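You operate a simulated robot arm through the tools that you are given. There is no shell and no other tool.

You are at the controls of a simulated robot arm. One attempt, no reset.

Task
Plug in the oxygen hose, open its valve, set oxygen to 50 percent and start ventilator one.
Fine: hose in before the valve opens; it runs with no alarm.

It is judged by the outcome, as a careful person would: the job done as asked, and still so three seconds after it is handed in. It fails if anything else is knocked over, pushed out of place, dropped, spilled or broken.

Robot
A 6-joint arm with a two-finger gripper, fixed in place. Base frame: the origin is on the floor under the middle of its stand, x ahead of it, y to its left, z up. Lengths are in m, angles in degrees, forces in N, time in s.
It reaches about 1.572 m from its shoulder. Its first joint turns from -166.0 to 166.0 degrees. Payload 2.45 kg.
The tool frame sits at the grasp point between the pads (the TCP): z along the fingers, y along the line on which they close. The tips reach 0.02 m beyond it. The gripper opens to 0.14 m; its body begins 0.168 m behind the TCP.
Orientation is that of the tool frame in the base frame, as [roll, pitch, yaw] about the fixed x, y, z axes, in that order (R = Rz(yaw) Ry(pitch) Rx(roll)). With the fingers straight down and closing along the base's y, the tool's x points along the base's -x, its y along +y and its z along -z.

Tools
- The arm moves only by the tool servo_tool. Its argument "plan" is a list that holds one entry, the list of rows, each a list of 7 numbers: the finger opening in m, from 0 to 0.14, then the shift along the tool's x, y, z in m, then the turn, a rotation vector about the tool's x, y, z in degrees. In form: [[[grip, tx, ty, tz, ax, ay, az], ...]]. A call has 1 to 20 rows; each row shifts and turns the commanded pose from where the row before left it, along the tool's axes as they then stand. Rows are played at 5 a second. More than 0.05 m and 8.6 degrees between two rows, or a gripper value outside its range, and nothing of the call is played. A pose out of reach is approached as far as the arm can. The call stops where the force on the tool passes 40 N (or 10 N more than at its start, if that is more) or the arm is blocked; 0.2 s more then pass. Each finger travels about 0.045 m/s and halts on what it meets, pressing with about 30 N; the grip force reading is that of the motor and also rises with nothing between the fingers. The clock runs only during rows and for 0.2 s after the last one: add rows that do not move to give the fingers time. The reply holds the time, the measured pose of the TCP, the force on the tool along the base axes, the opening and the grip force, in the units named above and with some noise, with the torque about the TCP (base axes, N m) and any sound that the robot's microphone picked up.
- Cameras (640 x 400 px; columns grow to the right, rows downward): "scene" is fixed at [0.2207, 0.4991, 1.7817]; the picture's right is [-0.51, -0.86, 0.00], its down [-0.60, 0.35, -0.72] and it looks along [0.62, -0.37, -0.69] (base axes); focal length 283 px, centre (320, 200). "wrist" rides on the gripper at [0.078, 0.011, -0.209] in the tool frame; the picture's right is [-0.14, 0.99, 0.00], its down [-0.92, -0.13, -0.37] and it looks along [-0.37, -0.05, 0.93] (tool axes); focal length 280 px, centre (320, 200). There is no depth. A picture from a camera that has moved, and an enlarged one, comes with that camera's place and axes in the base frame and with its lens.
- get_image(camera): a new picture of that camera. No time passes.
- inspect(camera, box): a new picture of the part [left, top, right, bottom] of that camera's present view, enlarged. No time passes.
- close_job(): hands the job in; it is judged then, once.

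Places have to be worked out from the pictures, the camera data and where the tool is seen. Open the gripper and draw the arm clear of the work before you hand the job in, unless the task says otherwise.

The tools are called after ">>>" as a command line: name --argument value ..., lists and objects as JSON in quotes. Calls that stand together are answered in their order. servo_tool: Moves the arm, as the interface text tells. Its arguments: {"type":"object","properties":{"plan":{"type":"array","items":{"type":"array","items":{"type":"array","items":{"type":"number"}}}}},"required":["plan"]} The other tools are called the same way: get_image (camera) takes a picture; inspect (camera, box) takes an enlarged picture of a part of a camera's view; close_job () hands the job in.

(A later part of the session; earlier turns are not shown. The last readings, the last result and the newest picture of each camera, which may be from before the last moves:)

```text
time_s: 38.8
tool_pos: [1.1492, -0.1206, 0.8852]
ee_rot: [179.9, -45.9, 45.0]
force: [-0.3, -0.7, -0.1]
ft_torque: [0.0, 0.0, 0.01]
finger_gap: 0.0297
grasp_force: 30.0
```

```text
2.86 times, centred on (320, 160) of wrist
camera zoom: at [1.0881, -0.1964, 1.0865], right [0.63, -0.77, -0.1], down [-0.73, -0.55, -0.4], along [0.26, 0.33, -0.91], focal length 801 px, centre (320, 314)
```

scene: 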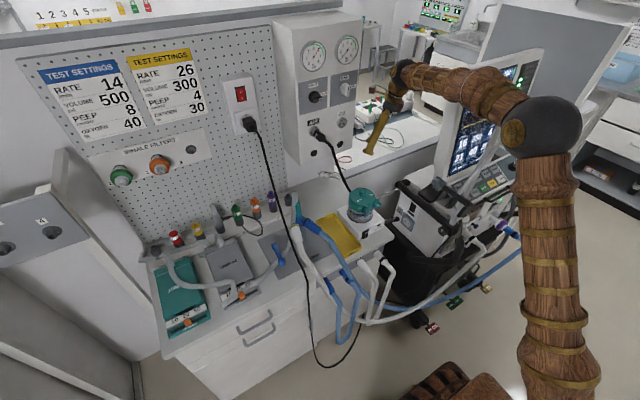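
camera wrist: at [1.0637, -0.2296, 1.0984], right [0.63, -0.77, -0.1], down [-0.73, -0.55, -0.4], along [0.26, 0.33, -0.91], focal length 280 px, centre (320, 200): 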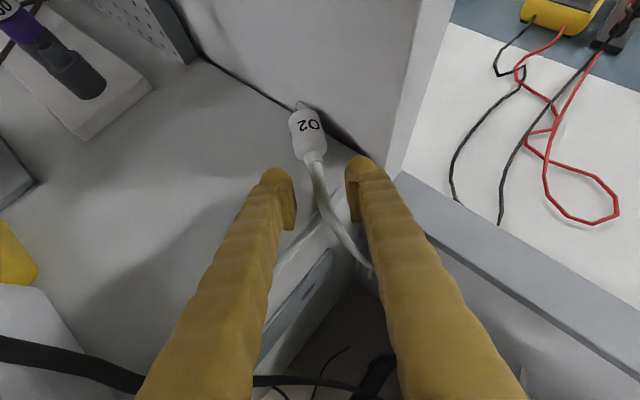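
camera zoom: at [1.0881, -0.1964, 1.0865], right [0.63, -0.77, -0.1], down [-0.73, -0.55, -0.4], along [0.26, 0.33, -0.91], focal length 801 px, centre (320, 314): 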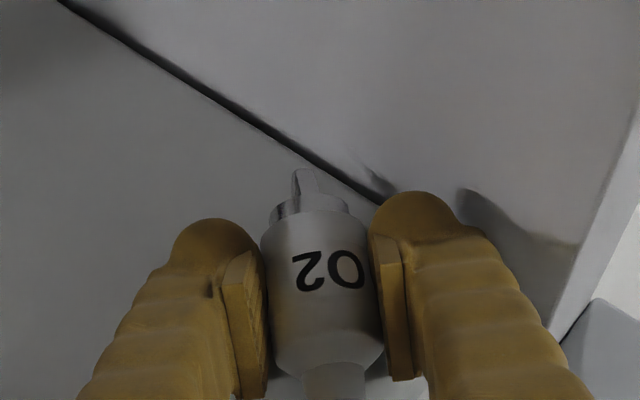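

Held at 29.7 mm and aligned with the tool. I lift 2 cm slowly and check that it stays.

>>> servo_tool --plan '[[[0.012, 0.0036, 0, -0.0035, 0, 0, 0], [0.012, 0.0036, 0, -0.0035, 0, 0, 0], [0.012, 0.0036, 0, -0.0035, 0, 0, 0], [0.012, 0.0036, 0, -0.0035, 0, 0, 0], [0.012, 0, 0, 0, 0, 0, 0]]]'

>>> inspect --camera "wrist" --box '[250, 90, 390, 230]'

>>> inspect --camera "scene" --box '[300, 110, 420, 200]'

```text
time_s: 40.0
tool_pos: [1.1493, -0.12, 0.9055]
ee_rot: [179.9, -45.8, 45.0]
force: [0.3, 0.0, -1.1]
ft_torque: [-0.02, -0.01, 0.0]
finger_gap: 0.0297
grasp_force: 30.3
```

```text
2.86 times, centred on (320, 160) of wrist
camera zoom: at [1.0884, -0.1962, 1.1071], right [0.63, -0.77, -0.1], down [-0.73, -0.55, -0.4], along [0.26, 0.33, -0.91], focal length 801 px, centre (320, 314)
```

zoom: 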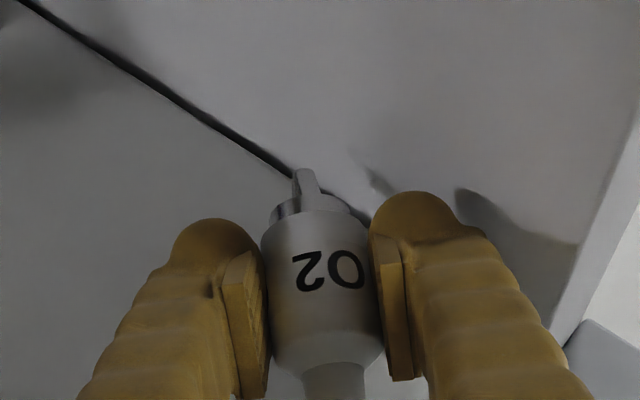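

```text
4.44 times, centred on (360, 155) of scene
camera zoom: at [0.2207, 0.4991, 1.7817], right [-0.51, -0.86, 0.0], down [-0.6, 0.35, -0.72], along [0.62, -0.37, -0.69], focal length 1258 px, centre (142, 400)
```

zoom: 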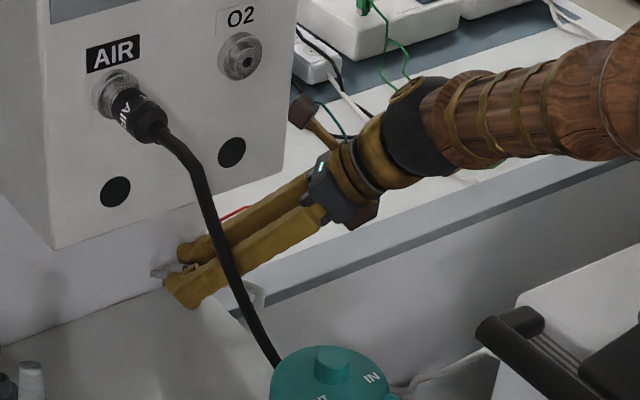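

The plug is held firmly. I retrace the entry path slowly: tilting back toward vertical while drawing out from under the box, keeping the wrist near the same column.

>>> servo_tool --plan '[[[0.012, -0.0079, -0.0017, -0.0104, 0, -3.1, 0], [0.012, -0.0079, -0.0016, -0.0105, 0, -3.1, 0], [0.012, -0.009, -0.0017, -0.0113, 0, -3.1, 0], [0.012, -0.009, -0.0016, -0.0113, 0, -3.1, 0], [0.012, -0.0102, -0.0017, -0.0121, 0, -3.1, 0], [0.012, -0.0102, -0.0016, -0.0121, 0, -3.1, 0], [0.012, -0.0114, -0.0017, -0.0127, 0, -3.1, 0], [0.012, -0.0114, -0.0016, -0.0128, 0, -3.1, 0], [0.012, -0.0127, -0.0017, -0.0133, 0, -3.1, 0], [0.012, -0.0127, -0.0016, -0.0133, 0, -3.1, 0], [0.012, 0, 0, 0, 0, 0, 0]]]'

>>> get_image --camera "wrist"

>>> inspect --camera "scene" --box '[300, 90, 460, 210]'

```text
time_s: 42.4
tool_pos: [1.0315, -0.2132, 0.9578]
ee_rot: [180.0, -15.0, 44.9]
force: [-0.6, 0.1, -1.2]
ft_torque: [0.0, 0.01, -0.03]
finger_gap: 0.0297
grasp_force: 30.0
```

```text
taken
camera wrist: at [1.0541, -0.2066, 1.1785], right [0.61, -0.79, -0.04], down [-0.79, -0.61, 0.12], along [-0.12, -0.04, -0.99], focal length 280 px, centre (320, 200)
```

wrist: 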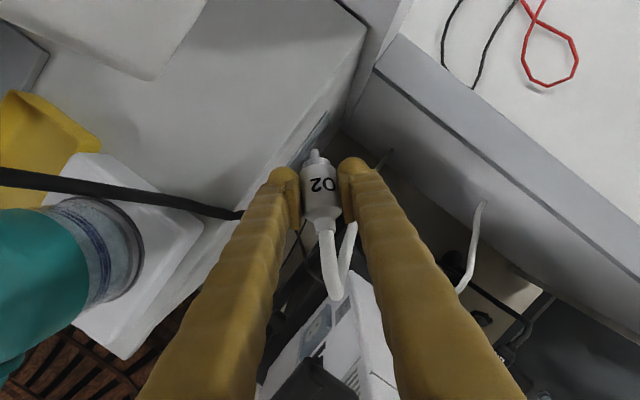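

```text
3.33 times, centred on (380, 150) of scene
camera zoom: at [0.2207, 0.4991, 1.7817], right [-0.51, -0.86, 0.0], down [-0.6, 0.35, -0.72], along [0.62, -0.37, -0.69], focal length 944 px, centre (120, 367)
```

zoom: 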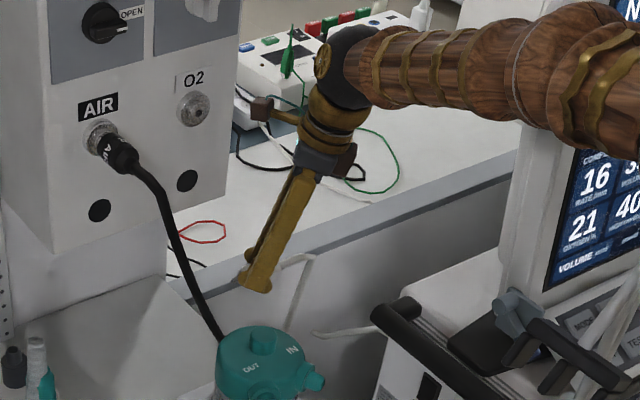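

Still held, out from under the box. I raise it slowly by 16 cm and check the load.

>>> servo_tool --plan '[[[0.012, 0.0026, 0, -0.0097, 0, 0, 0], [0.012, 0.0052, 0, -0.0193, 0, 0, 0], [0.012, 0.0052, 0, -0.0193, 0, 0, 0], [0.012, 0.0052, 0, -0.0193, 0, 0, 0], [0.012, 0.0052, 0, -0.0193, 0, 0, 0], [0.012, 0.0052, 0, -0.0193, 0, 0, 0], [0.012, 0.0052, 0, -0.0193, 0, 0, 0], [0.012, 0.0052, 0, -0.0193, 0, 0, 0], [0.012, 0.0026, 0, -0.0097, 0, 0, 0], [0.012, 0, 0, 0, 0, 0, 0]]]'

>>> get_image --camera "wrist"

```text
time_s: 44.6
tool_pos: [1.0332, -0.2132, 1.1162]
ee_rot: [-180.0, -14.9, 45.0]
force: [-0.4, -0.3, -0.7]
ft_torque: [-0.02, 0.01, -0.04]
finger_gap: 0.0296
grasp_force: 30.1
```

```text
taken
camera wrist: at [1.0559, -0.2064, 1.3376], right [0.61, -0.79, -0.04], down [-0.79, -0.61, 0.12], along [-0.12, -0.04, -0.99], focal length 280 px, centre (320, 200)
```

wrist: 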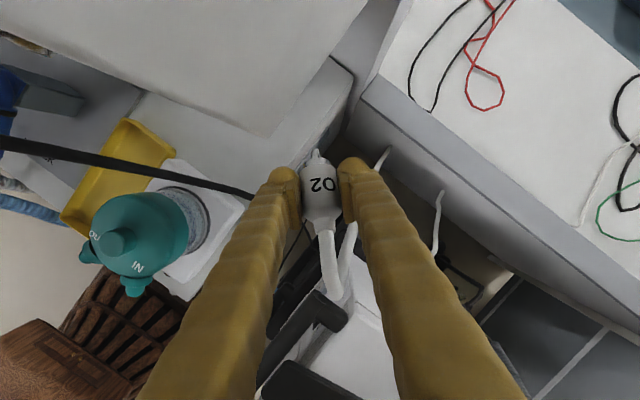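

Holding well with about 1 N load. I raise another 16 cm, then slide across in front of the box to about (0.93, -0.10, 1.28).

>>> servo_tool --plan '[[[0.012, 0.0039, 0, -0.0145, 0, 0, 0], [0.012, 0.0052, 0, -0.0193, 0, 0, 0], [0.012, 0.0052, 0, -0.0193, 0, 0, 0], [0.012, 0.0052, 0, -0.0193, 0, 0, 0], [0.012, 0.0052, 0, -0.0193, 0, 0, 0], [0.012, 0.0052, 0, -0.0193, 0, 0, 0], [0.012, 0.0052, 0, -0.0193, 0, 0, 0], [0.012, 0.0052, 0, -0.0193, 0, 0, 0], [0.012, 0, -0.0124, 0, 0, 0, 0], [0.012, 0.001, -0.0248, 0, 0, 0, 0], [0.012, 0.001, -0.0248, 0, 0, 0, 0], [0.012, 0.001, -0.0248, 0, 0, 0, 0], [0.012, 0.001, -0.0248, 0, 0, 0, 0], [0.012, 0.001, -0.0248, 0, 0, 0, 0], [0.012, 0, -0.0124, 0, 0, 0, 0], [0.012, 0, 0, 0, 0, 0, 0]]]'

>>> get_image --camera "wrist"

>>> inspect --camera "scene" --box '[300, 40, 460, 160]'

```text
time_s: 48.0
tool_pos: [0.9303, -0.1044, 1.2714]
ee_rot: [180.0, -14.9, 45.0]
force: [-0.6, 0.6, -0.2]
ft_torque: [0.04, 0.01, -0.02]
finger_gap: 0.0294
grasp_force: 30.0
```

```text
taken
camera wrist: at [0.9525, -0.0976, 1.4934], right [0.61, -0.79, -0.04], down [-0.79, -0.61, 0.12], along [-0.12, -0.04, -0.99], focal length 280 px, centre (320, 200)
```

wrist: 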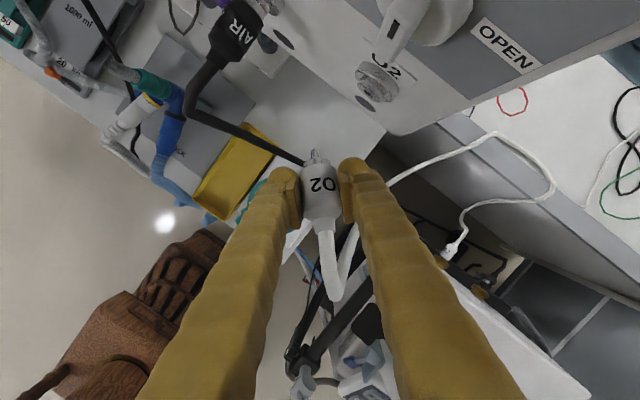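

```text
3.33 times, centred on (380, 100) of scene
camera zoom: at [0.2207, 0.4991, 1.7817], right [-0.51, -0.86, 0.0], down [-0.6, 0.35, -0.72], along [0.62, -0.37, -0.69], focal length 944 px, centre (120, 533)
```

zoom: 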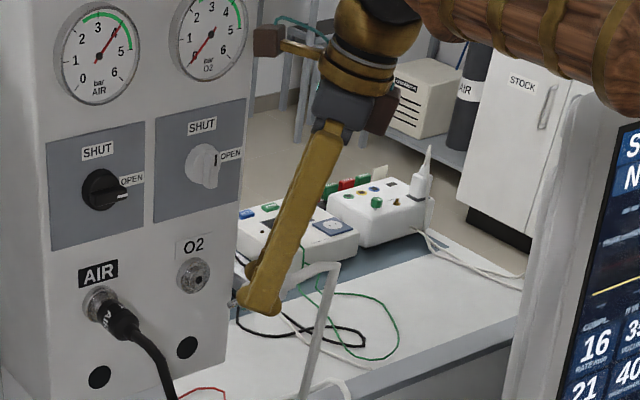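

The plug is up in front of the panel. I now turn the yaw back to 0° and tilt to about 46° so the plug lies horizontal along +x.

>>> servo_tool --plan '[[[0.012, 0, 0, 0, -1.94, 0, 7.24], [0.012, 0, 0, 0, -1.94, 0, 7.24], [0.012, 0, 0, 0, -1.94, 0, 7.24], [0.012, 0, 0, 0, -1.94, 0, 7.24], [0.012, 0, 0, 0, -1.94, 0, 7.24], [0.012, 0, 0, 0, -1.94, 0, 7.24], [0.012, 0, 0, 0, 0, 6.2, 0], [0.012, 0, 0, 0, 0, 6.2, 0], [0.012, 0, 0, 0, 0, 6.2, 0], [0.012, 0, 0, 0, 0, 6.2, 0], [0.012, 0, 0, 0, 0, 6.2, 0], [0.012, 0, 0, 0, 0, 0, 0]]]'

>>> get_image --camera "wrist"

>>> inspect --camera "scene" --box '[300, 70, 420, 160]'

```text
time_s: 50.6
tool_pos: [0.9308, -0.1052, 1.272]
ee_rot: [179.9, -46.0, 0.1]
force: [1.0, 0.1, -1.0]
ft_torque: [0.01, 0.0, -0.03]
finger_gap: 0.0296
grasp_force: 30.2
```

```text
taken
camera wrist: at [0.8342, -0.116, 1.4728], right [-0.1, -0.99, -0.1], down [-0.9, 0.13, -0.41], along [0.41, 0.05, -0.91], focal length 280 px, centre (320, 200)
```

wrist: 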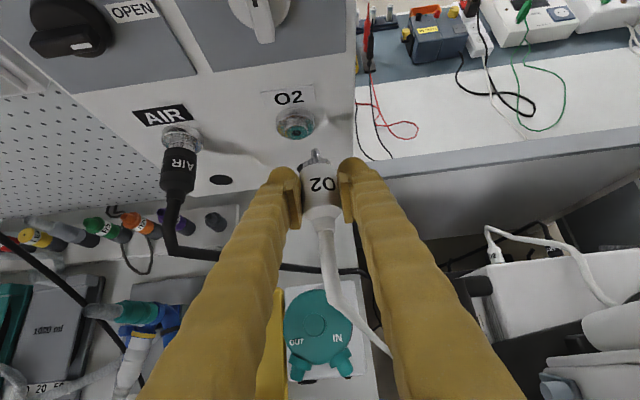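

```text
4.44 times, centred on (360, 115) of scene
camera zoom: at [0.2207, 0.4991, 1.7817], right [-0.51, -0.86, 0.0], down [-0.6, 0.35, -0.72], along [0.62, -0.37, -0.69], focal length 1258 px, centre (142, 578)
```

zoom: 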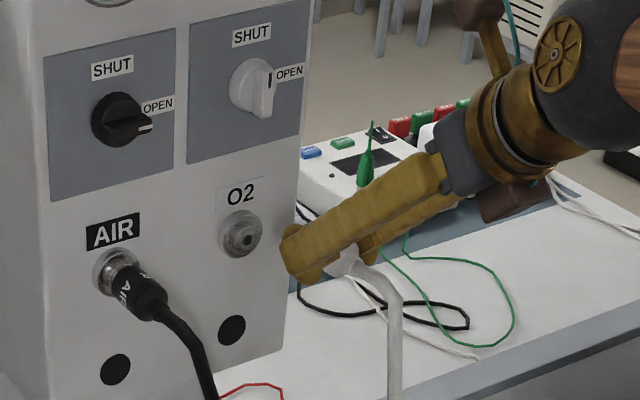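

The plug points at the panel. I enlarge both views to measure the plug axis relative to the tool and to the socket.

>>> inspect --camera "wrist" --box '[260, 90, 380, 230]'

>>> inspect --camera "scene" --box '[330, 110, 400, 160]'

```text
2.86 times, centred on (320, 160) of wrist
camera zoom: at [0.8342, -0.116, 1.4728], right [-0.1, -0.99, -0.1], down [-0.9, 0.13, -0.41], along [0.41, 0.05, -0.91], focal length 801 px, centre (320, 314)
```

zoom: 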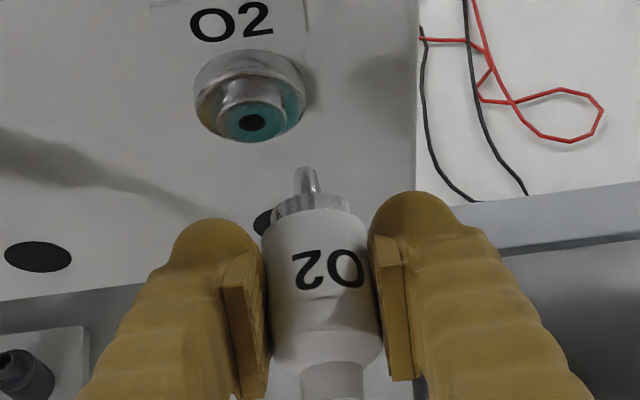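

```text
8.00 times, centred on (365, 135) of scene
camera zoom: at [0.2207, 0.4991, 1.7817], right [-0.51, -0.86, 0.0], down [-0.6, 0.35, -0.72], along [0.62, -0.37, -0.69], focal length 2265 px, centre (-40, 720)
```

zoom: 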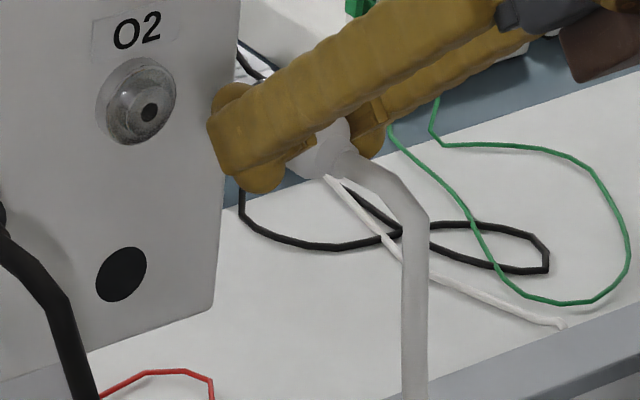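

The plug axis lies about 10 mm below the tool point and in line with it; nose tip about 51 mm ahead. The socket mouth measures (1.028, -0.085, ~1.228). I move to just short of it, with the nose about 2 cm away, to check alignment in one picture.

>>> servo_tool --plan '[[[0.012, -0.0024, -0.0067, 0.0136, 0, 0, 0], [0.012, -0.0024, -0.0067, 0.0136, 0, 0, 0], [0.012, -0.0025, -0.0067, 0.0135, 0, 0, 0], [0.012, 0, 0, 0, 0, 0, 0], [0.012, 0, 0, 0, 0, 0, 0]]]'

>>> inspect --camera "wrist" --box '[260, 80, 380, 220]'

>>> inspect --camera "scene" --box '[320, 100, 390, 150]'

```text
time_s: 51.8
tool_pos: [0.9549, -0.0846, 1.2365]
ee_rot: [180.0, -45.8, 0.1]
force: [0.6, -0.1, -0.6]
ft_torque: [0.02, -0.02, 0.03]
finger_gap: 0.0296
grasp_force: 29.9
```

```text
2.86 times, centred on (320, 150) of wrist
camera zoom: at [0.8593, -0.0955, 1.4381], right [-0.1, -0.99, -0.1], down [-0.91, 0.13, -0.41], along [0.41, 0.05, -0.91], focal length 801 px, centre (320, 343)
```

zoom: 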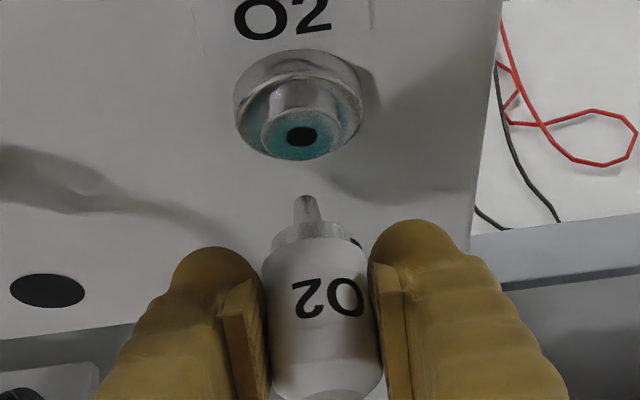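

```text
8.00 times, centred on (355, 125) of scene
camera zoom: at [0.2207, 0.4991, 1.7817], right [-0.51, -0.86, 0.0], down [-0.6, 0.35, -0.72], along [0.62, -0.37, -0.69], focal length 2265 px, centre (40, 800)
```

zoom: 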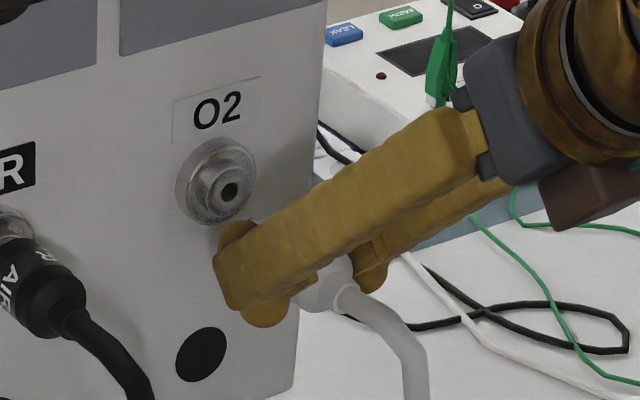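

Projecting the plug axis forward, it meets the hole within about 1–3 mm. I creep forward 12 mm and compare nose and hole at nearly equal depth.

>>> servo_tool --plan '[[[0.012, 0.0042, 0, 0.0043, 0, 0, 0], [0.012, 0.0042, 0, 0.0043, 0, 0, 0], [0.012, 0, 0, 0, 0, 0, 0], [0.012, 0, 0, 0, 0, 0, 0]]]'

>>> inspect --camera "wrist" --box '[270, 90, 370, 170]'

>>> inspect --camera "scene" --box '[325, 105, 375, 145]'

```text
time_s: 52.8
tool_pos: [0.9675, -0.0838, 1.238]
ee_rot: [179.9, -45.8, 0.2]
force: [-0.3, -0.6, -1.7]
ft_torque: [0.01, -0.01, 0.0]
finger_gap: 0.03
grasp_force: 29.4
```

```text
5.00 times, centred on (320, 130) of wrist
camera zoom: at [0.8708, -0.0957, 1.4385], right [-0.1, -0.99, -0.1], down [-0.91, 0.13, -0.41], along [0.41, 0.05, -0.91], focal length 1402 px, centre (320, 550)
```

zoom: 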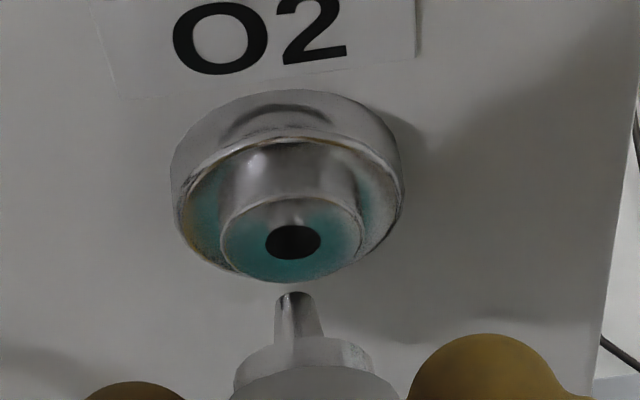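

```text
10.00 times, centred on (350, 125) of scene
camera zoom: at [0.2207, 0.4991, 1.7817], right [-0.51, -0.86, 0.0], down [-0.6, 0.35, -0.72], along [0.62, -0.37, -0.69], focal length 2831 px, centre (20, 950)
```

zoom: 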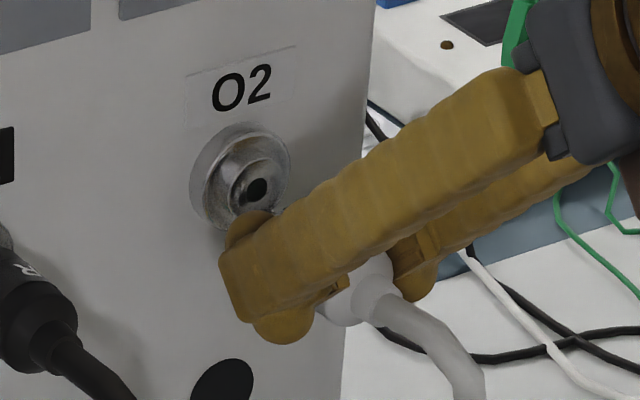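

At nearly equal depth the hole is within about 1 mm of the nose axis (hole ≈10 mm wide, nose tip ≈5 mm). I nudge 0.7 mm right and 1 mm up, and push forward slowly.

>>> servo_tool --plan '[[[0.012, 0.0007, 0.0007, -0.0007, 0, 0, 0], [0.012, 0.0028, 0, 0.0029, 0, 0, 0], [0.012, 0.0028, 0, 0.0029, 0, 0, 0], [0.012, 0.0028, 0, 0.0029, 0, 0, 0], [0.012, 0.0028, 0, 0.0029, 0, 0, 0], [0.012, 0, 0, 0, 0, 0, 0]]]'

>>> inspect --camera "wrist" --box '[270, 90, 370, 170]'

>>> inspect --camera "scene" --box '[325, 105, 375, 145]'

```text
time_s: 54.2
tool_pos: [0.9825, -0.0847, 1.239]
ee_rot: [179.9, -45.9, 0.2]
force: [0.0, 0.1, -1.1]
ft_torque: [0.02, 0.01, 0.0]
finger_gap: 0.0295
grasp_force: 30.2
```

```text
5.00 times, centred on (320, 130) of wrist
camera zoom: at [0.8869, -0.0965, 1.4401], right [-0.1, -0.99, -0.1], down [-0.91, 0.13, -0.41], along [0.41, 0.05, -0.91], focal length 1402 px, centre (320, 550)
```

zoom: 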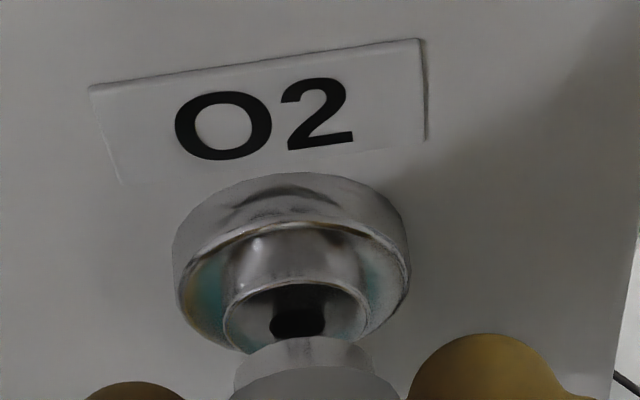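

```text
10.00 times, centred on (350, 125) of scene
camera zoom: at [0.2207, 0.4991, 1.7817], right [-0.51, -0.86, 0.0], down [-0.6, 0.35, -0.72], along [0.62, -0.37, -0.69], focal length 2831 px, centre (20, 950)
```

zoom: 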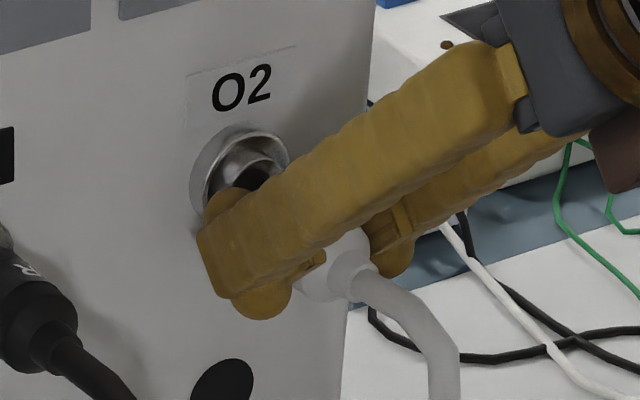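

The nose has gone into the hole with no side force. I keep pushing in, a few mm per step.

>>> servo_tool --plan '[[[0.012, 0.0028, 0, 0.0029, 0, 0, 0], [0.012, 0.0028, 0, 0.0029, 0, 0, 0], [0.012, 0.0021, 0, 0.0022, 0, 0, 0], [0.012, 0, 0, 0, 0, 0, 0]]]'

>>> inspect --camera "wrist" --box '[270, 90, 370, 170]'

>>> inspect --camera "scene" --box '[310, 100, 390, 160]'

```text
time_s: 55.2
tool_pos: [0.9938, -0.0847, 1.2392]
ee_rot: [179.9, -45.9, 0.1]
force: [-21.4, 3.1, -1.7]
ft_torque: [0.09, 0.24, 0.02]
finger_gap: 0.0297
grasp_force: 30.0
```

```text
5.00 times, centred on (320, 130) of wrist
camera zoom: at [0.8979, -0.0966, 1.44], right [-0.1, -0.99, -0.1], down [-0.91, 0.13, -0.4], along [0.41, 0.05, -0.91], focal length 1402 px, centre (320, 550)
```

zoom: 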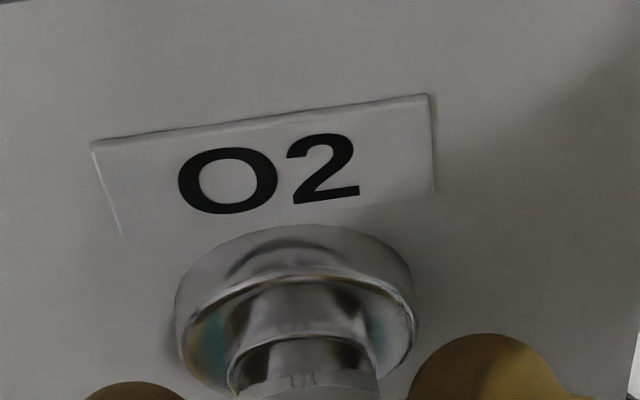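

```text
6.67 times, centred on (350, 130) of scene
camera zoom: at [0.2207, 0.4991, 1.7817], right [-0.51, -0.86, 0.0], down [-0.6, 0.35, -0.72], along [0.62, -0.37, -0.69], focal length 1887 px, centre (120, 667)
```

zoom: 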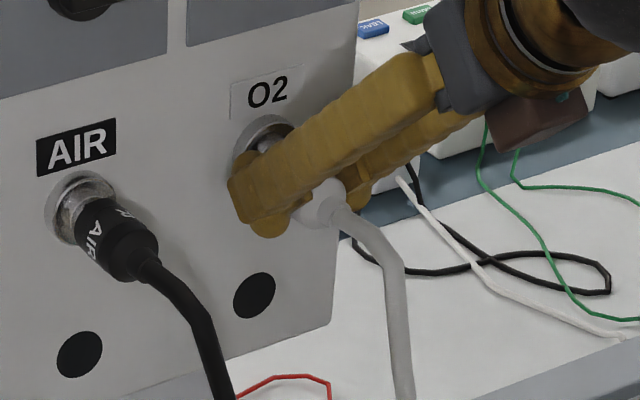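

The push meets 21 N of resistance at x=0.994. I press on in 1 mm steps to see whether it seats with a click.

>>> servo_tool --plan '[[[0.012, 0.0007, 0, 0.0007, 0, 0, 0], [0.012, 0.0007, 0, 0.0007, 0, 0, 0], [0.012, 0, 0, 0, 0, 0, 0]]]'

>>> inspect --camera "wrist" --box '[260, 100, 380, 200]'

```text
time_s: 56.0
tool_pos: [0.9954, -0.0852, 1.2394]
ee_rot: [179.8, -45.8, 0.1]
force: [-19.8, 3.1, -3.9]
ft_torque: [0.03, 0.28, -0.01]
finger_gap: 0.0298
grasp_force: 30.2
```

```text
4.00 times, centred on (320, 150) of wrist
camera zoom: at [0.8998, -0.0966, 1.4401], right [-0.1, -0.99, -0.1], down [-0.91, 0.13, -0.41], along [0.41, 0.05, -0.91], focal length 1122 px, centre (320, 400)
```

zoom: 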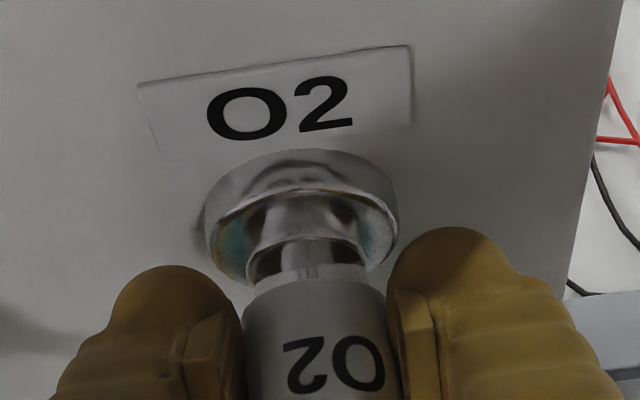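

The load stays at 20 N while the plug has slid about 5 mm back in the fingers, so it may be seated or short of seated. I compare with the AIR plug, which is known to be in.

>>> get_image --camera "wrist"

>>> inspect --camera "wrist" --box '[80, 80, 360, 260]'

>>> inspect --camera "scene" --box '[305, 100, 375, 160]'

>>> inspect --camera "scene" --box '[280, 20, 370, 80]'

```text
taken
camera wrist: at [0.8998, -0.0966, 1.4401], right [-0.1, -0.99, -0.1], down [-0.91, 0.13, -0.41], along [0.41, 0.05, -0.91], focal length 280 px, centre (320, 200)
```

wrist: 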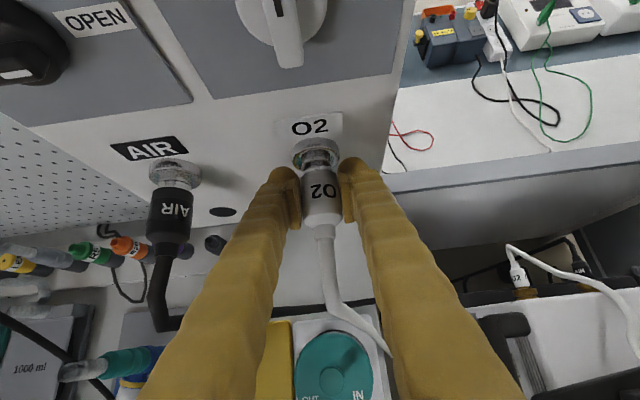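

```text
2.22 times, centred on (220, 170) of wrist
camera zoom: at [0.8998, -0.0966, 1.4401], right [-0.1, -0.99, -0.1], down [-0.91, 0.13, -0.41], along [0.41, 0.05, -0.91], focal length 623 px, centre (542, 267)
```

zoom: 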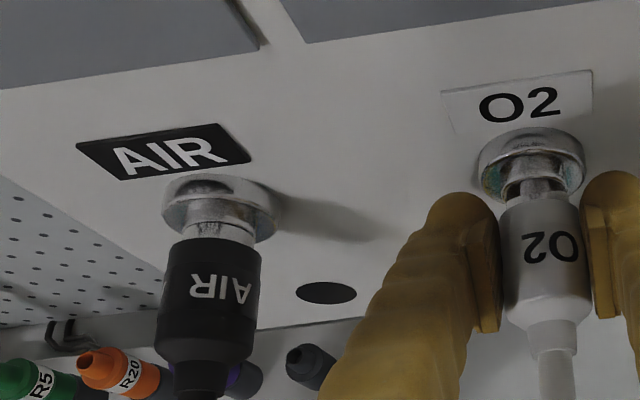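

```text
6.67 times, centred on (340, 130) of scene
camera zoom: at [0.2207, 0.4991, 1.7817], right [-0.51, -0.86, 0.0], down [-0.6, 0.35, -0.72], along [0.62, -0.37, -0.69], focal length 1887 px, centre (187, 667)
```

zoom: 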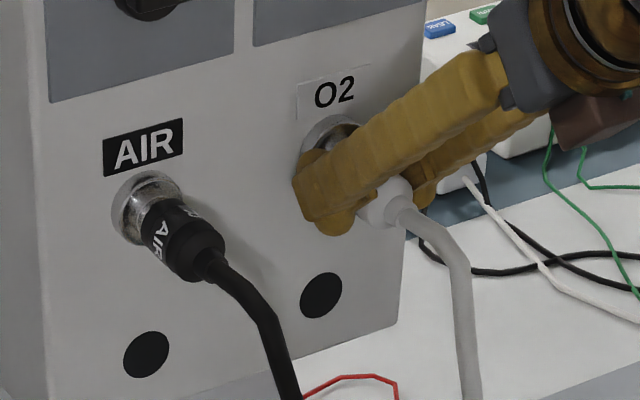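

```text
6.67 times, centred on (325, 50) of scene
camera zoom: at [0.2207, 0.4991, 1.7817], right [-0.51, -0.86, 0.0], down [-0.6, 0.35, -0.72], along [0.62, -0.37, -0.69], focal length 1887 px, centre (287, 1200)
```

zoom: 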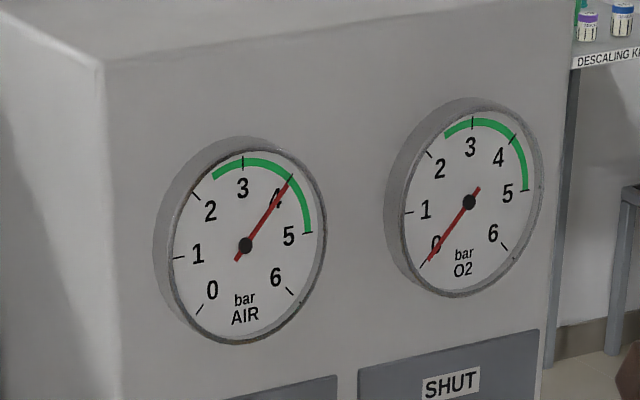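

Both plug bodies now start at the same depth (front faces at x≈1.018–1.019), so the O2 plug looks seated like the AIR one. I open the fingers without moving and check that it stays.

>>> servo_tool --plan '[[[0.03, 0, 0, 0, 0, 0, 0], [0.045, 0, 0, 0, 0, 0, 0], [0.06, 0, 0, 0, 0, 0, 0], [0.06, 0, 0, 0, 0, 0, 0], [0.06, 0, 0, 0, 0, 0, 0]]]'

>>> inspect --camera "wrist" --box '[80, 80, 360, 260]'

>>> inspect --camera "wrist" --box '[260, 100, 380, 200]'

```text
time_s: 57.2
tool_pos: [0.9955, -0.0858, 1.2387]
ee_rot: [180.0, -45.8, 0.1]
force: [-0.5, -0.3, -0.6]
ft_torque: [0.02, -0.02, 0.02]
finger_gap: 0.0604
grasp_force: 0.0
```

```text
2.22 times, centred on (220, 170) of wrist
camera zoom: at [0.9, -0.0967, 1.4402], right [-0.1, -0.99, -0.1], down [-0.91, 0.13, -0.41], along [0.41, 0.05, -0.91], focal length 623 px, centre (542, 267)
```

zoom: 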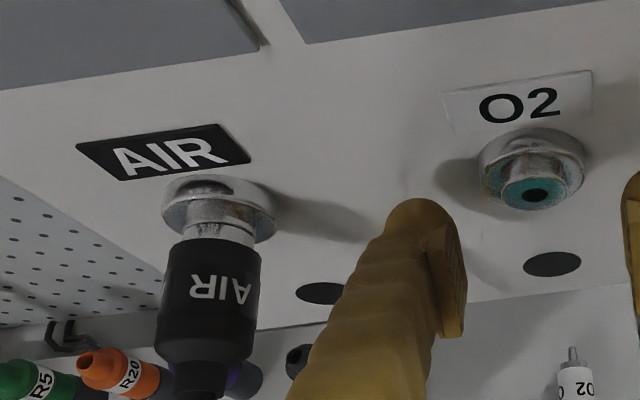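

```text
4.00 times, centred on (320, 150) of wrist
camera zoom: at [0.9, -0.0967, 1.4402], right [-0.1, -0.99, -0.1], down [-0.91, 0.13, -0.41], along [0.41, 0.05, -0.91], focal length 1122 px, centre (320, 400)
```

zoom: 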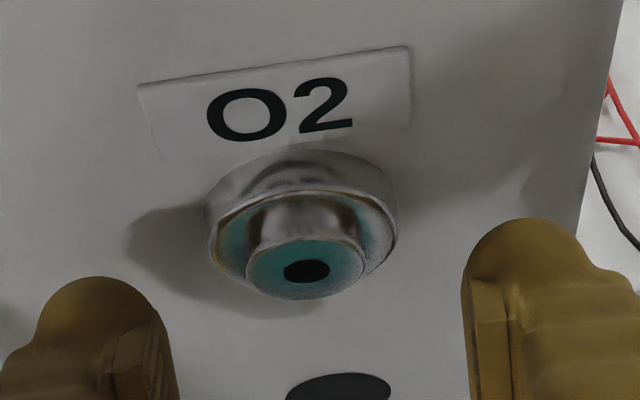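

It came out again, so it was not latched; it needs a firmer push with a grip that doesn't slide. I look where it is now.

>>> servo_tool --plan '[[[0.06, 0, 0, 0, 0, 0, 0], [0.06, 0, 0, 0, 0, 0, 0], [0.06, 0, 0, 0, 0, 0, 0], [0.06, 0, 0, 0, 0, 0, 0], [0.06, 0, 0, 0, 0, 0, 0]]]'

>>> get_image --camera "wrist"

>>> inspect --camera "scene" --box '[300, 110, 420, 210]'

>>> inspect --camera "wrist" --box '[270, 180, 390, 320]'

```text
time_s: 58.4
tool_pos: [0.9955, -0.0854, 1.2375]
ee_rot: [179.9, -45.9, 0.1]
force: [0.7, 0.3, -0.5]
ft_torque: [-0.03, 0.03, -0.01]
finger_gap: 0.0602
grasp_force: 0.1
```

```text
taken
camera wrist: at [0.9, -0.0967, 1.4401], right [-0.1, -0.99, -0.1], down [-0.91, 0.13, -0.41], along [0.41, 0.05, -0.91], focal length 280 px, centre (320, 200)
```

wrist: 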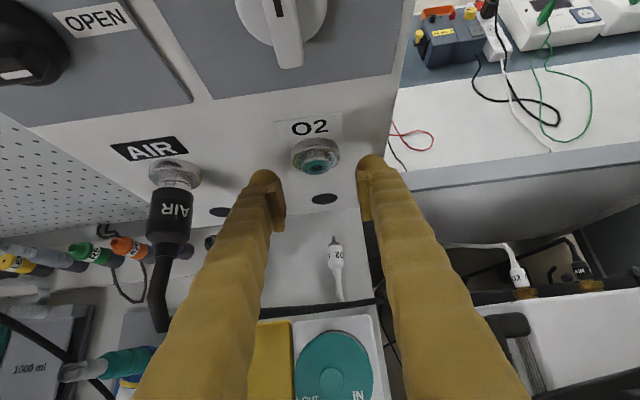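

```text
4.00 times, centred on (360, 160) of scene
camera zoom: at [0.2207, 0.4991, 1.7817], right [-0.51, -0.86, 0.0], down [-0.6, 0.35, -0.72], along [0.62, -0.37, -0.69], focal length 1132 px, centre (160, 360)
```

zoom: 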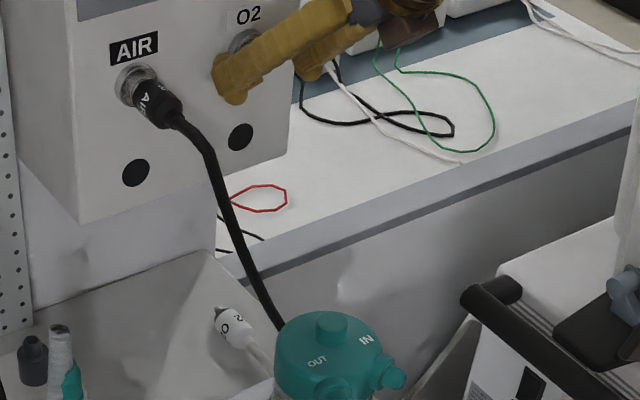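

```text
2.86 times, centred on (330, 250) of wrist
camera zoom: at [0.9, -0.0967, 1.4401], right [-0.1, -0.99, -0.1], down [-0.91, 0.13, -0.41], along [0.41, 0.05, -0.91], focal length 801 px, centre (291, 57)
```

zoom: 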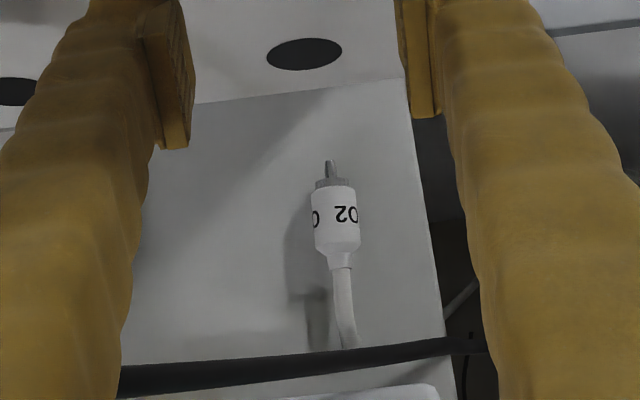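

The plug fell onto the bench in an open spot, at about (1.004–1.052, -0.087, 0.876), pointing straight at +x. Before regrasping I study how the AIR plug sits in its socket, to learn what full seating looks like.

>>> inspect --camera "wrist" --box '[130, 140, 220, 260]'

>>> inspect --camera "scene" --box '[305, 115, 345, 150]'

>>> inspect --camera "wrist" --box '[280, 130, 350, 200]'

>>> inspect --camera "wrist" --box '[310, 220, 360, 300]'

```text
3.33 times, centred on (175, 200) of wrist
camera zoom: at [0.9, -0.0967, 1.4401], right [-0.1, -0.99, -0.1], down [-0.91, 0.13, -0.41], along [0.41, 0.05, -0.91], focal length 935 px, centre (803, 200)
```

zoom: 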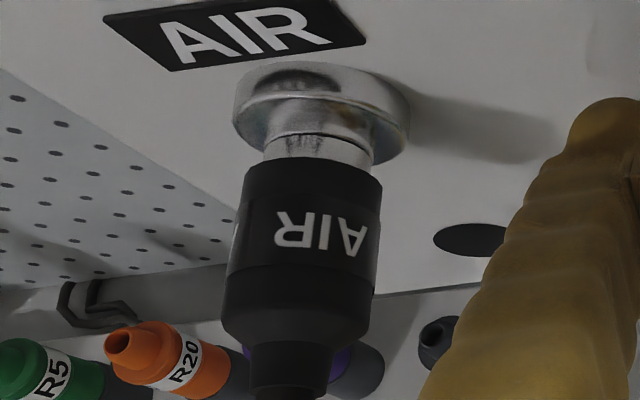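

```text
11.43 times, centred on (325, 132) of scene
camera zoom: at [0.2207, 0.4991, 1.7817], right [-0.51, -0.86, 0.0], down [-0.6, 0.35, -0.72], along [0.62, -0.37, -0.69], focal length 3235 px, centre (263, 971)
```

zoom: 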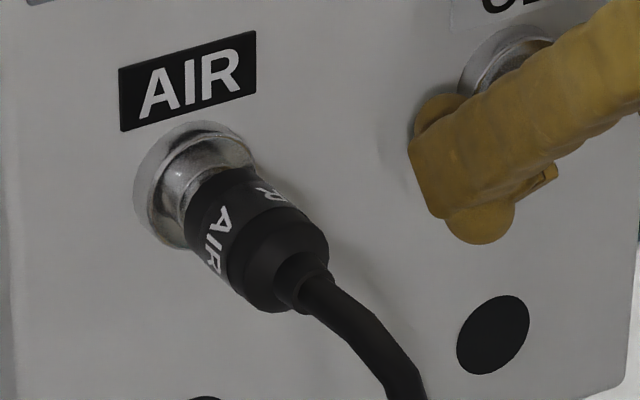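

```text
5.71 times, centred on (315, 165) of wrist
camera zoom: at [0.9, -0.0967, 1.4401], right [-0.1, -0.99, -0.1], down [-0.91, 0.13, -0.41], along [0.41, 0.05, -0.91], focal length 1602 px, centre (349, 400)
```

zoom: 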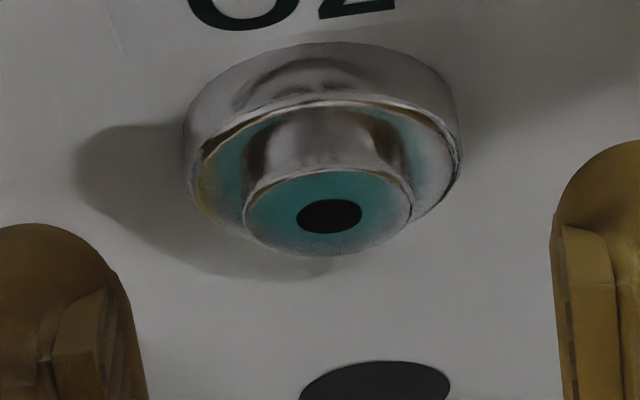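

```text
5.00 times, centred on (335, 260) of wrist
camera zoom: at [0.9, -0.0967, 1.4401], right [-0.1, -0.99, -0.1], down [-0.91, 0.13, -0.41], along [0.41, 0.05, -0.91], focal length 1402 px, centre (245, -100)
```

zoom: 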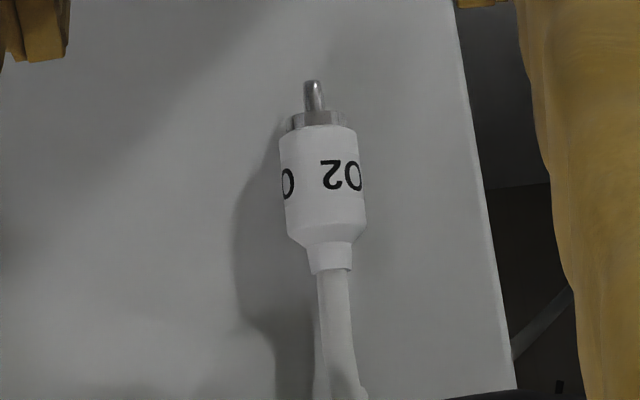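

From the geometry I conclude the O2 plug stopped ~5–6 mm short of seating (AIR's collar touches its boss) and then slid in my grip at 20 N. I'll hold it by its narrower rear end next, so the fingers bear on its shoulder and can push harder. First I go to the plug on the bench with the tool yawed 32° to clear the humidifier.

>>> servo_tool --plan '[[[0.06, -0.0222, 0, -0.023, 0, 0, 0], [0.06, -0.0222, 0, -0.023, 0, 0, 0], [0.05, -0.0222, 0, -0.023, 0, 0, 0], [0.05, 0, 0, 0, 5.75, 0, -5.56], [0.05, 0, 0, 0, 5.75, 0, -5.56], [0.05, 0, 0, 0, 5.75, 0, -5.56], [0.05, 0, 0, 0, 5.75, 0, -5.56], [0.05, 0, 0, 0, 0, -5.5, 0], [0.05, 0, 0, 0, 0, -5.5, 0], [0.05, -0.0103, 0.0109, 0.0371, 0, 0, 0], [0.05, -0.0103, 0.0109, 0.0371, 0, 0, 0], [0.05, -0.0103, 0.0109, 0.0371, 0, 0, 0], [0.05, -0.0103, 0.0109, 0.0371, 0, 0, 0], [0.05, -0.0103, 0.0109, 0.0371, 0, 0, 0], [0.05, -0.0103, 0.0109, 0.0371, 0, 0, 0], [0.05, 0, 0, 0, 0, 0, 0]]]'

>>> get_image --camera "wrist"

>>> inspect --camera "scene" --box '[300, 110, 420, 210]'

```text
time_s: 61.8
tool_pos: [1.0009, -0.1001, 1.0213]
ee_rot: [180.0, -34.9, 32.0]
force: [0.3, 0.2, 0.3]
ft_torque: [-0.02, -0.02, -0.01]
finger_gap: 0.0498
grasp_force: 0.1
```

```text
taken
camera wrist: at [0.9586, -0.1397, 1.2374], right [0.43, -0.9, -0.08], down [-0.89, -0.4, -0.22], along [0.17, 0.17, -0.97], focal length 280 px, centre (320, 200)
```

wrist: 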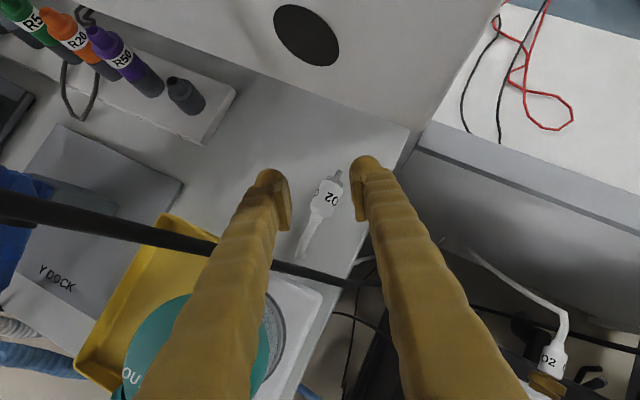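

```text
4.00 times, centred on (360, 160) of scene
camera zoom: at [0.2207, 0.4991, 1.7817], right [-0.51, -0.86, 0.0], down [-0.6, 0.35, -0.72], along [0.62, -0.37, -0.69], focal length 1132 px, centre (160, 360)
```

zoom: 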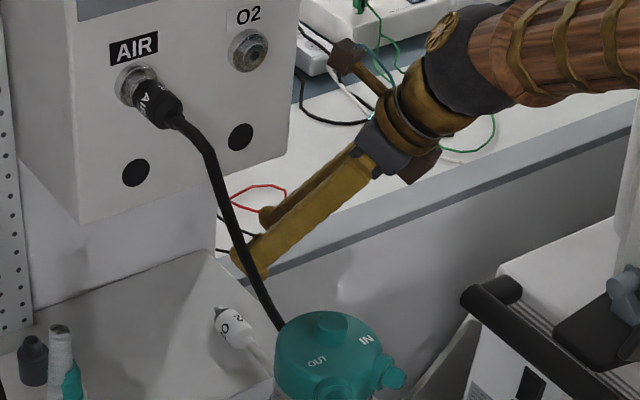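

The plug lies between the fingers' lines as computed, at (1.026, -0.084). I open slightly wider and lower around its body.

>>> servo_tool --plan '[[[0.058, -0.0115, 0.0002, 0.025, 0, 0, 0], [0.058, -0.0115, 0.0002, 0.025, 0, 0, 0], [0.058, -0.0115, 0.0002, 0.025, 0, 0, 0], [0.058, -0.0115, 0.0002, 0.025, 0, 0, 0], [0.058, -0.0108, 0.0002, 0.0235, 0, 0, 0], [0.058, 0, 0, 0, 0, 0, 0]]]'

>>> inspect --camera "wrist" --box '[250, 110, 390, 250]'

>>> inspect --camera "scene" --box '[300, 110, 420, 210]'

```text
time_s: 63.2
tool_pos: [1.0186, -0.0884, 0.8886]
ee_rot: [179.9, -34.9, 32.0]
force: [0.3, 0.2, 0.0]
ft_torque: [-0.02, 0.01, 0.02]
finger_gap: 0.0581
grasp_force: 0.0
```

```text
2.86 times, centred on (320, 180) of wrist
camera zoom: at [0.9777, -0.1279, 1.1037], right [0.43, -0.9, -0.08], down [-0.89, -0.4, -0.22], along [0.17, 0.17, -0.97], focal length 801 px, centre (320, 257)
```

zoom: 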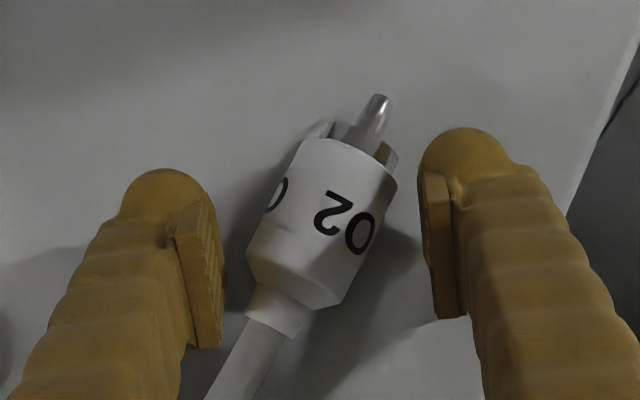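

```text
4.00 times, centred on (360, 160) of scene
camera zoom: at [0.2207, 0.4991, 1.7817], right [-0.51, -0.86, 0.0], down [-0.6, 0.35, -0.72], along [0.62, -0.37, -0.69], focal length 1132 px, centre (160, 360)
```

zoom: 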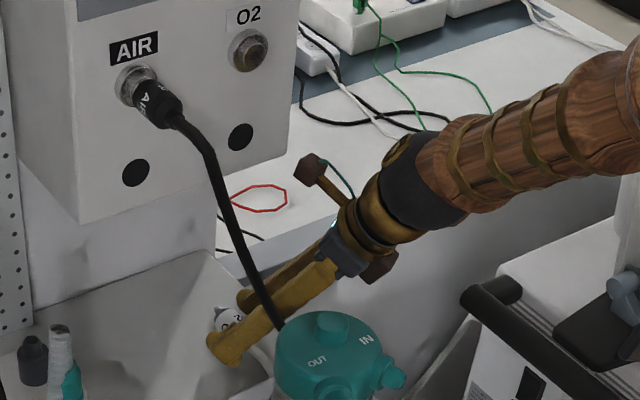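

The body sits between the fingers, skewed about 30°. I close so the pads turn it into line.

>>> servo_tool --plan '[[[0.045, 0, 0, 0, 0, 0, 0], [0.035, 0, 0, 0, 0, 0, 0], [0.025, 0, 0, 0, 0, 0, 0], [0.012, 0, 0, 0, 0, 0, 0], [0.012, 0, 0, 0, 0, 0, 0]]]'

>>> inspect --camera "wrist" --box '[250, 110, 390, 250]'

```text
time_s: 64.4
tool_pos: [1.0194, -0.0876, 0.8882]
ee_rot: [-180.0, -34.9, 31.9]
force: [0.9, 0.0, 2.2]
ft_torque: [0.01, -0.04, -0.02]
finger_gap: 0.0299
grasp_force: 29.6
```

```text
2.86 times, centred on (320, 180) of wrist
camera zoom: at [0.9776, -0.1279, 1.104], right [0.43, -0.9, -0.08], down [-0.89, -0.4, -0.22], along [0.17, 0.17, -0.97], focal length 801 px, centre (320, 257)
```

zoom: 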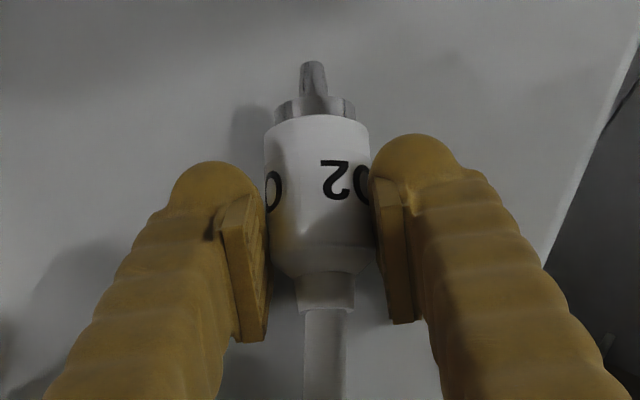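

It is aligned. Now I open, draw back 2.5 cm so the pads sit behind the shoulder, and close on the narrow collar behind the body to see if it can be held there.

>>> servo_tool --plan '[[[0.03, 0, 0, 0, 0, 0, 0], [0.042, 0, 0, 0, 0, 0, 0], [0.042, -0.0103, 0, -0.0072, 0, 0, 0], [0.042, -0.0102, 0, -0.0071, 0, 0, 0], [0.03, 0, 0, 0, 0, 0, 0], [0.015, 0, 0, 0, 0, 0, 0], [0.004, 0, 0, 0, 0, 0, 0], [0.004, 0, 0, 0, 0, 0, 0]]]'

>>> inspect --camera "wrist" --box '[250, 110, 390, 250]'

```text
time_s: 66.2
tool_pos: [0.9992, -0.1001, 0.8891]
ee_rot: [180.0, -34.9, 32.0]
force: [-1.2, 1.1, 1.6]
ft_torque: [0.0, -0.05, -0.02]
finger_gap: 0.0141
grasp_force: 29.7
```

```text
2.86 times, centred on (320, 180) of wrist
camera zoom: at [0.9576, -0.1396, 1.104], right [0.43, -0.9, -0.08], down [-0.89, -0.4, -0.22], along [0.17, 0.17, -0.97], focal length 801 px, centre (320, 257)
```

zoom: 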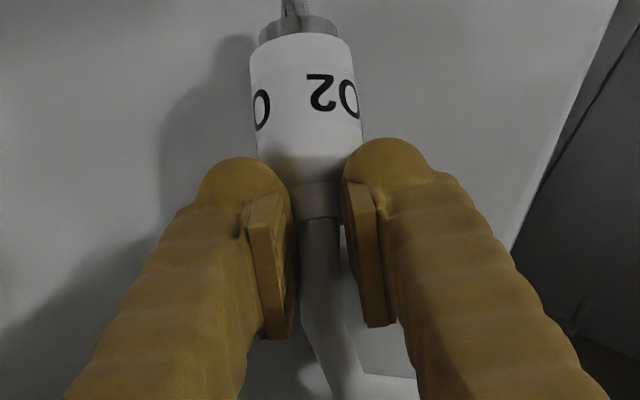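

The narrow collar is solid and is held (gap 14 mm, 30 N), with the fingertips right behind the body's shoulder. I lift 2 cm slowly to see if it stays level.

>>> servo_tool --plan '[[[0.004, 0.0029, 0, -0.0041, 0, 0, 0], [0.004, 0.0029, 0, -0.0041, 0, 0, 0], [0.004, 0.0029, 0, -0.0041, 0, 0, 0], [0.004, 0.0029, 0, -0.0041, 0, 0, 0], [0.004, 0, 0, 0, 0, 0, 0]]]'

>>> inspect --camera "wrist" --box '[250, 90, 390, 230]'

>>> inspect --camera "scene" --box '[320, 150, 390, 200]'

```text
time_s: 67.4
tool_pos: [1.0, -0.0999, 0.9086]
ee_rot: [-180.0, -34.9, 32.0]
force: [-0.1, -0.4, -0.6]
ft_torque: [0.02, 0.03, 0.0]
finger_gap: 0.0141
grasp_force: 29.6
```

```text
2.86 times, centred on (320, 160) of wrist
camera zoom: at [0.9583, -0.1401, 1.1243], right [0.43, -0.9, -0.08], down [-0.89, -0.4, -0.22], along [0.17, 0.17, -0.97], focal length 801 px, centre (320, 314)
```

zoom: 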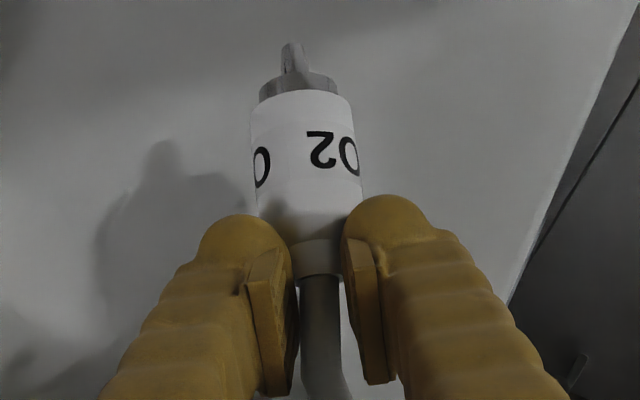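

```text
8.00 times, centred on (355, 175) of scene
camera zoom: at [0.2207, 0.4991, 1.7817], right [-0.51, -0.86, 0.0], down [-0.6, 0.35, -0.72], along [0.62, -0.37, -0.69], focal length 2265 px, centre (40, 400)
```

zoom: 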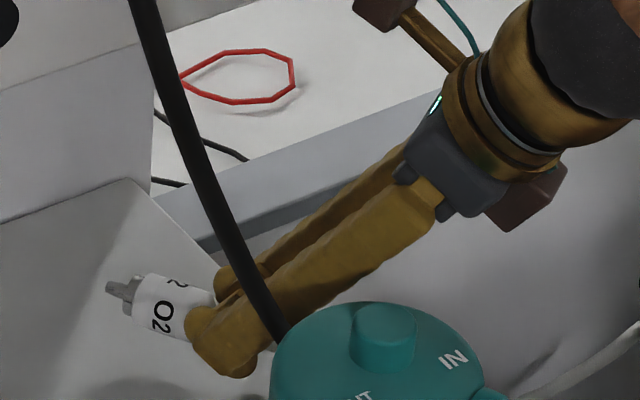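

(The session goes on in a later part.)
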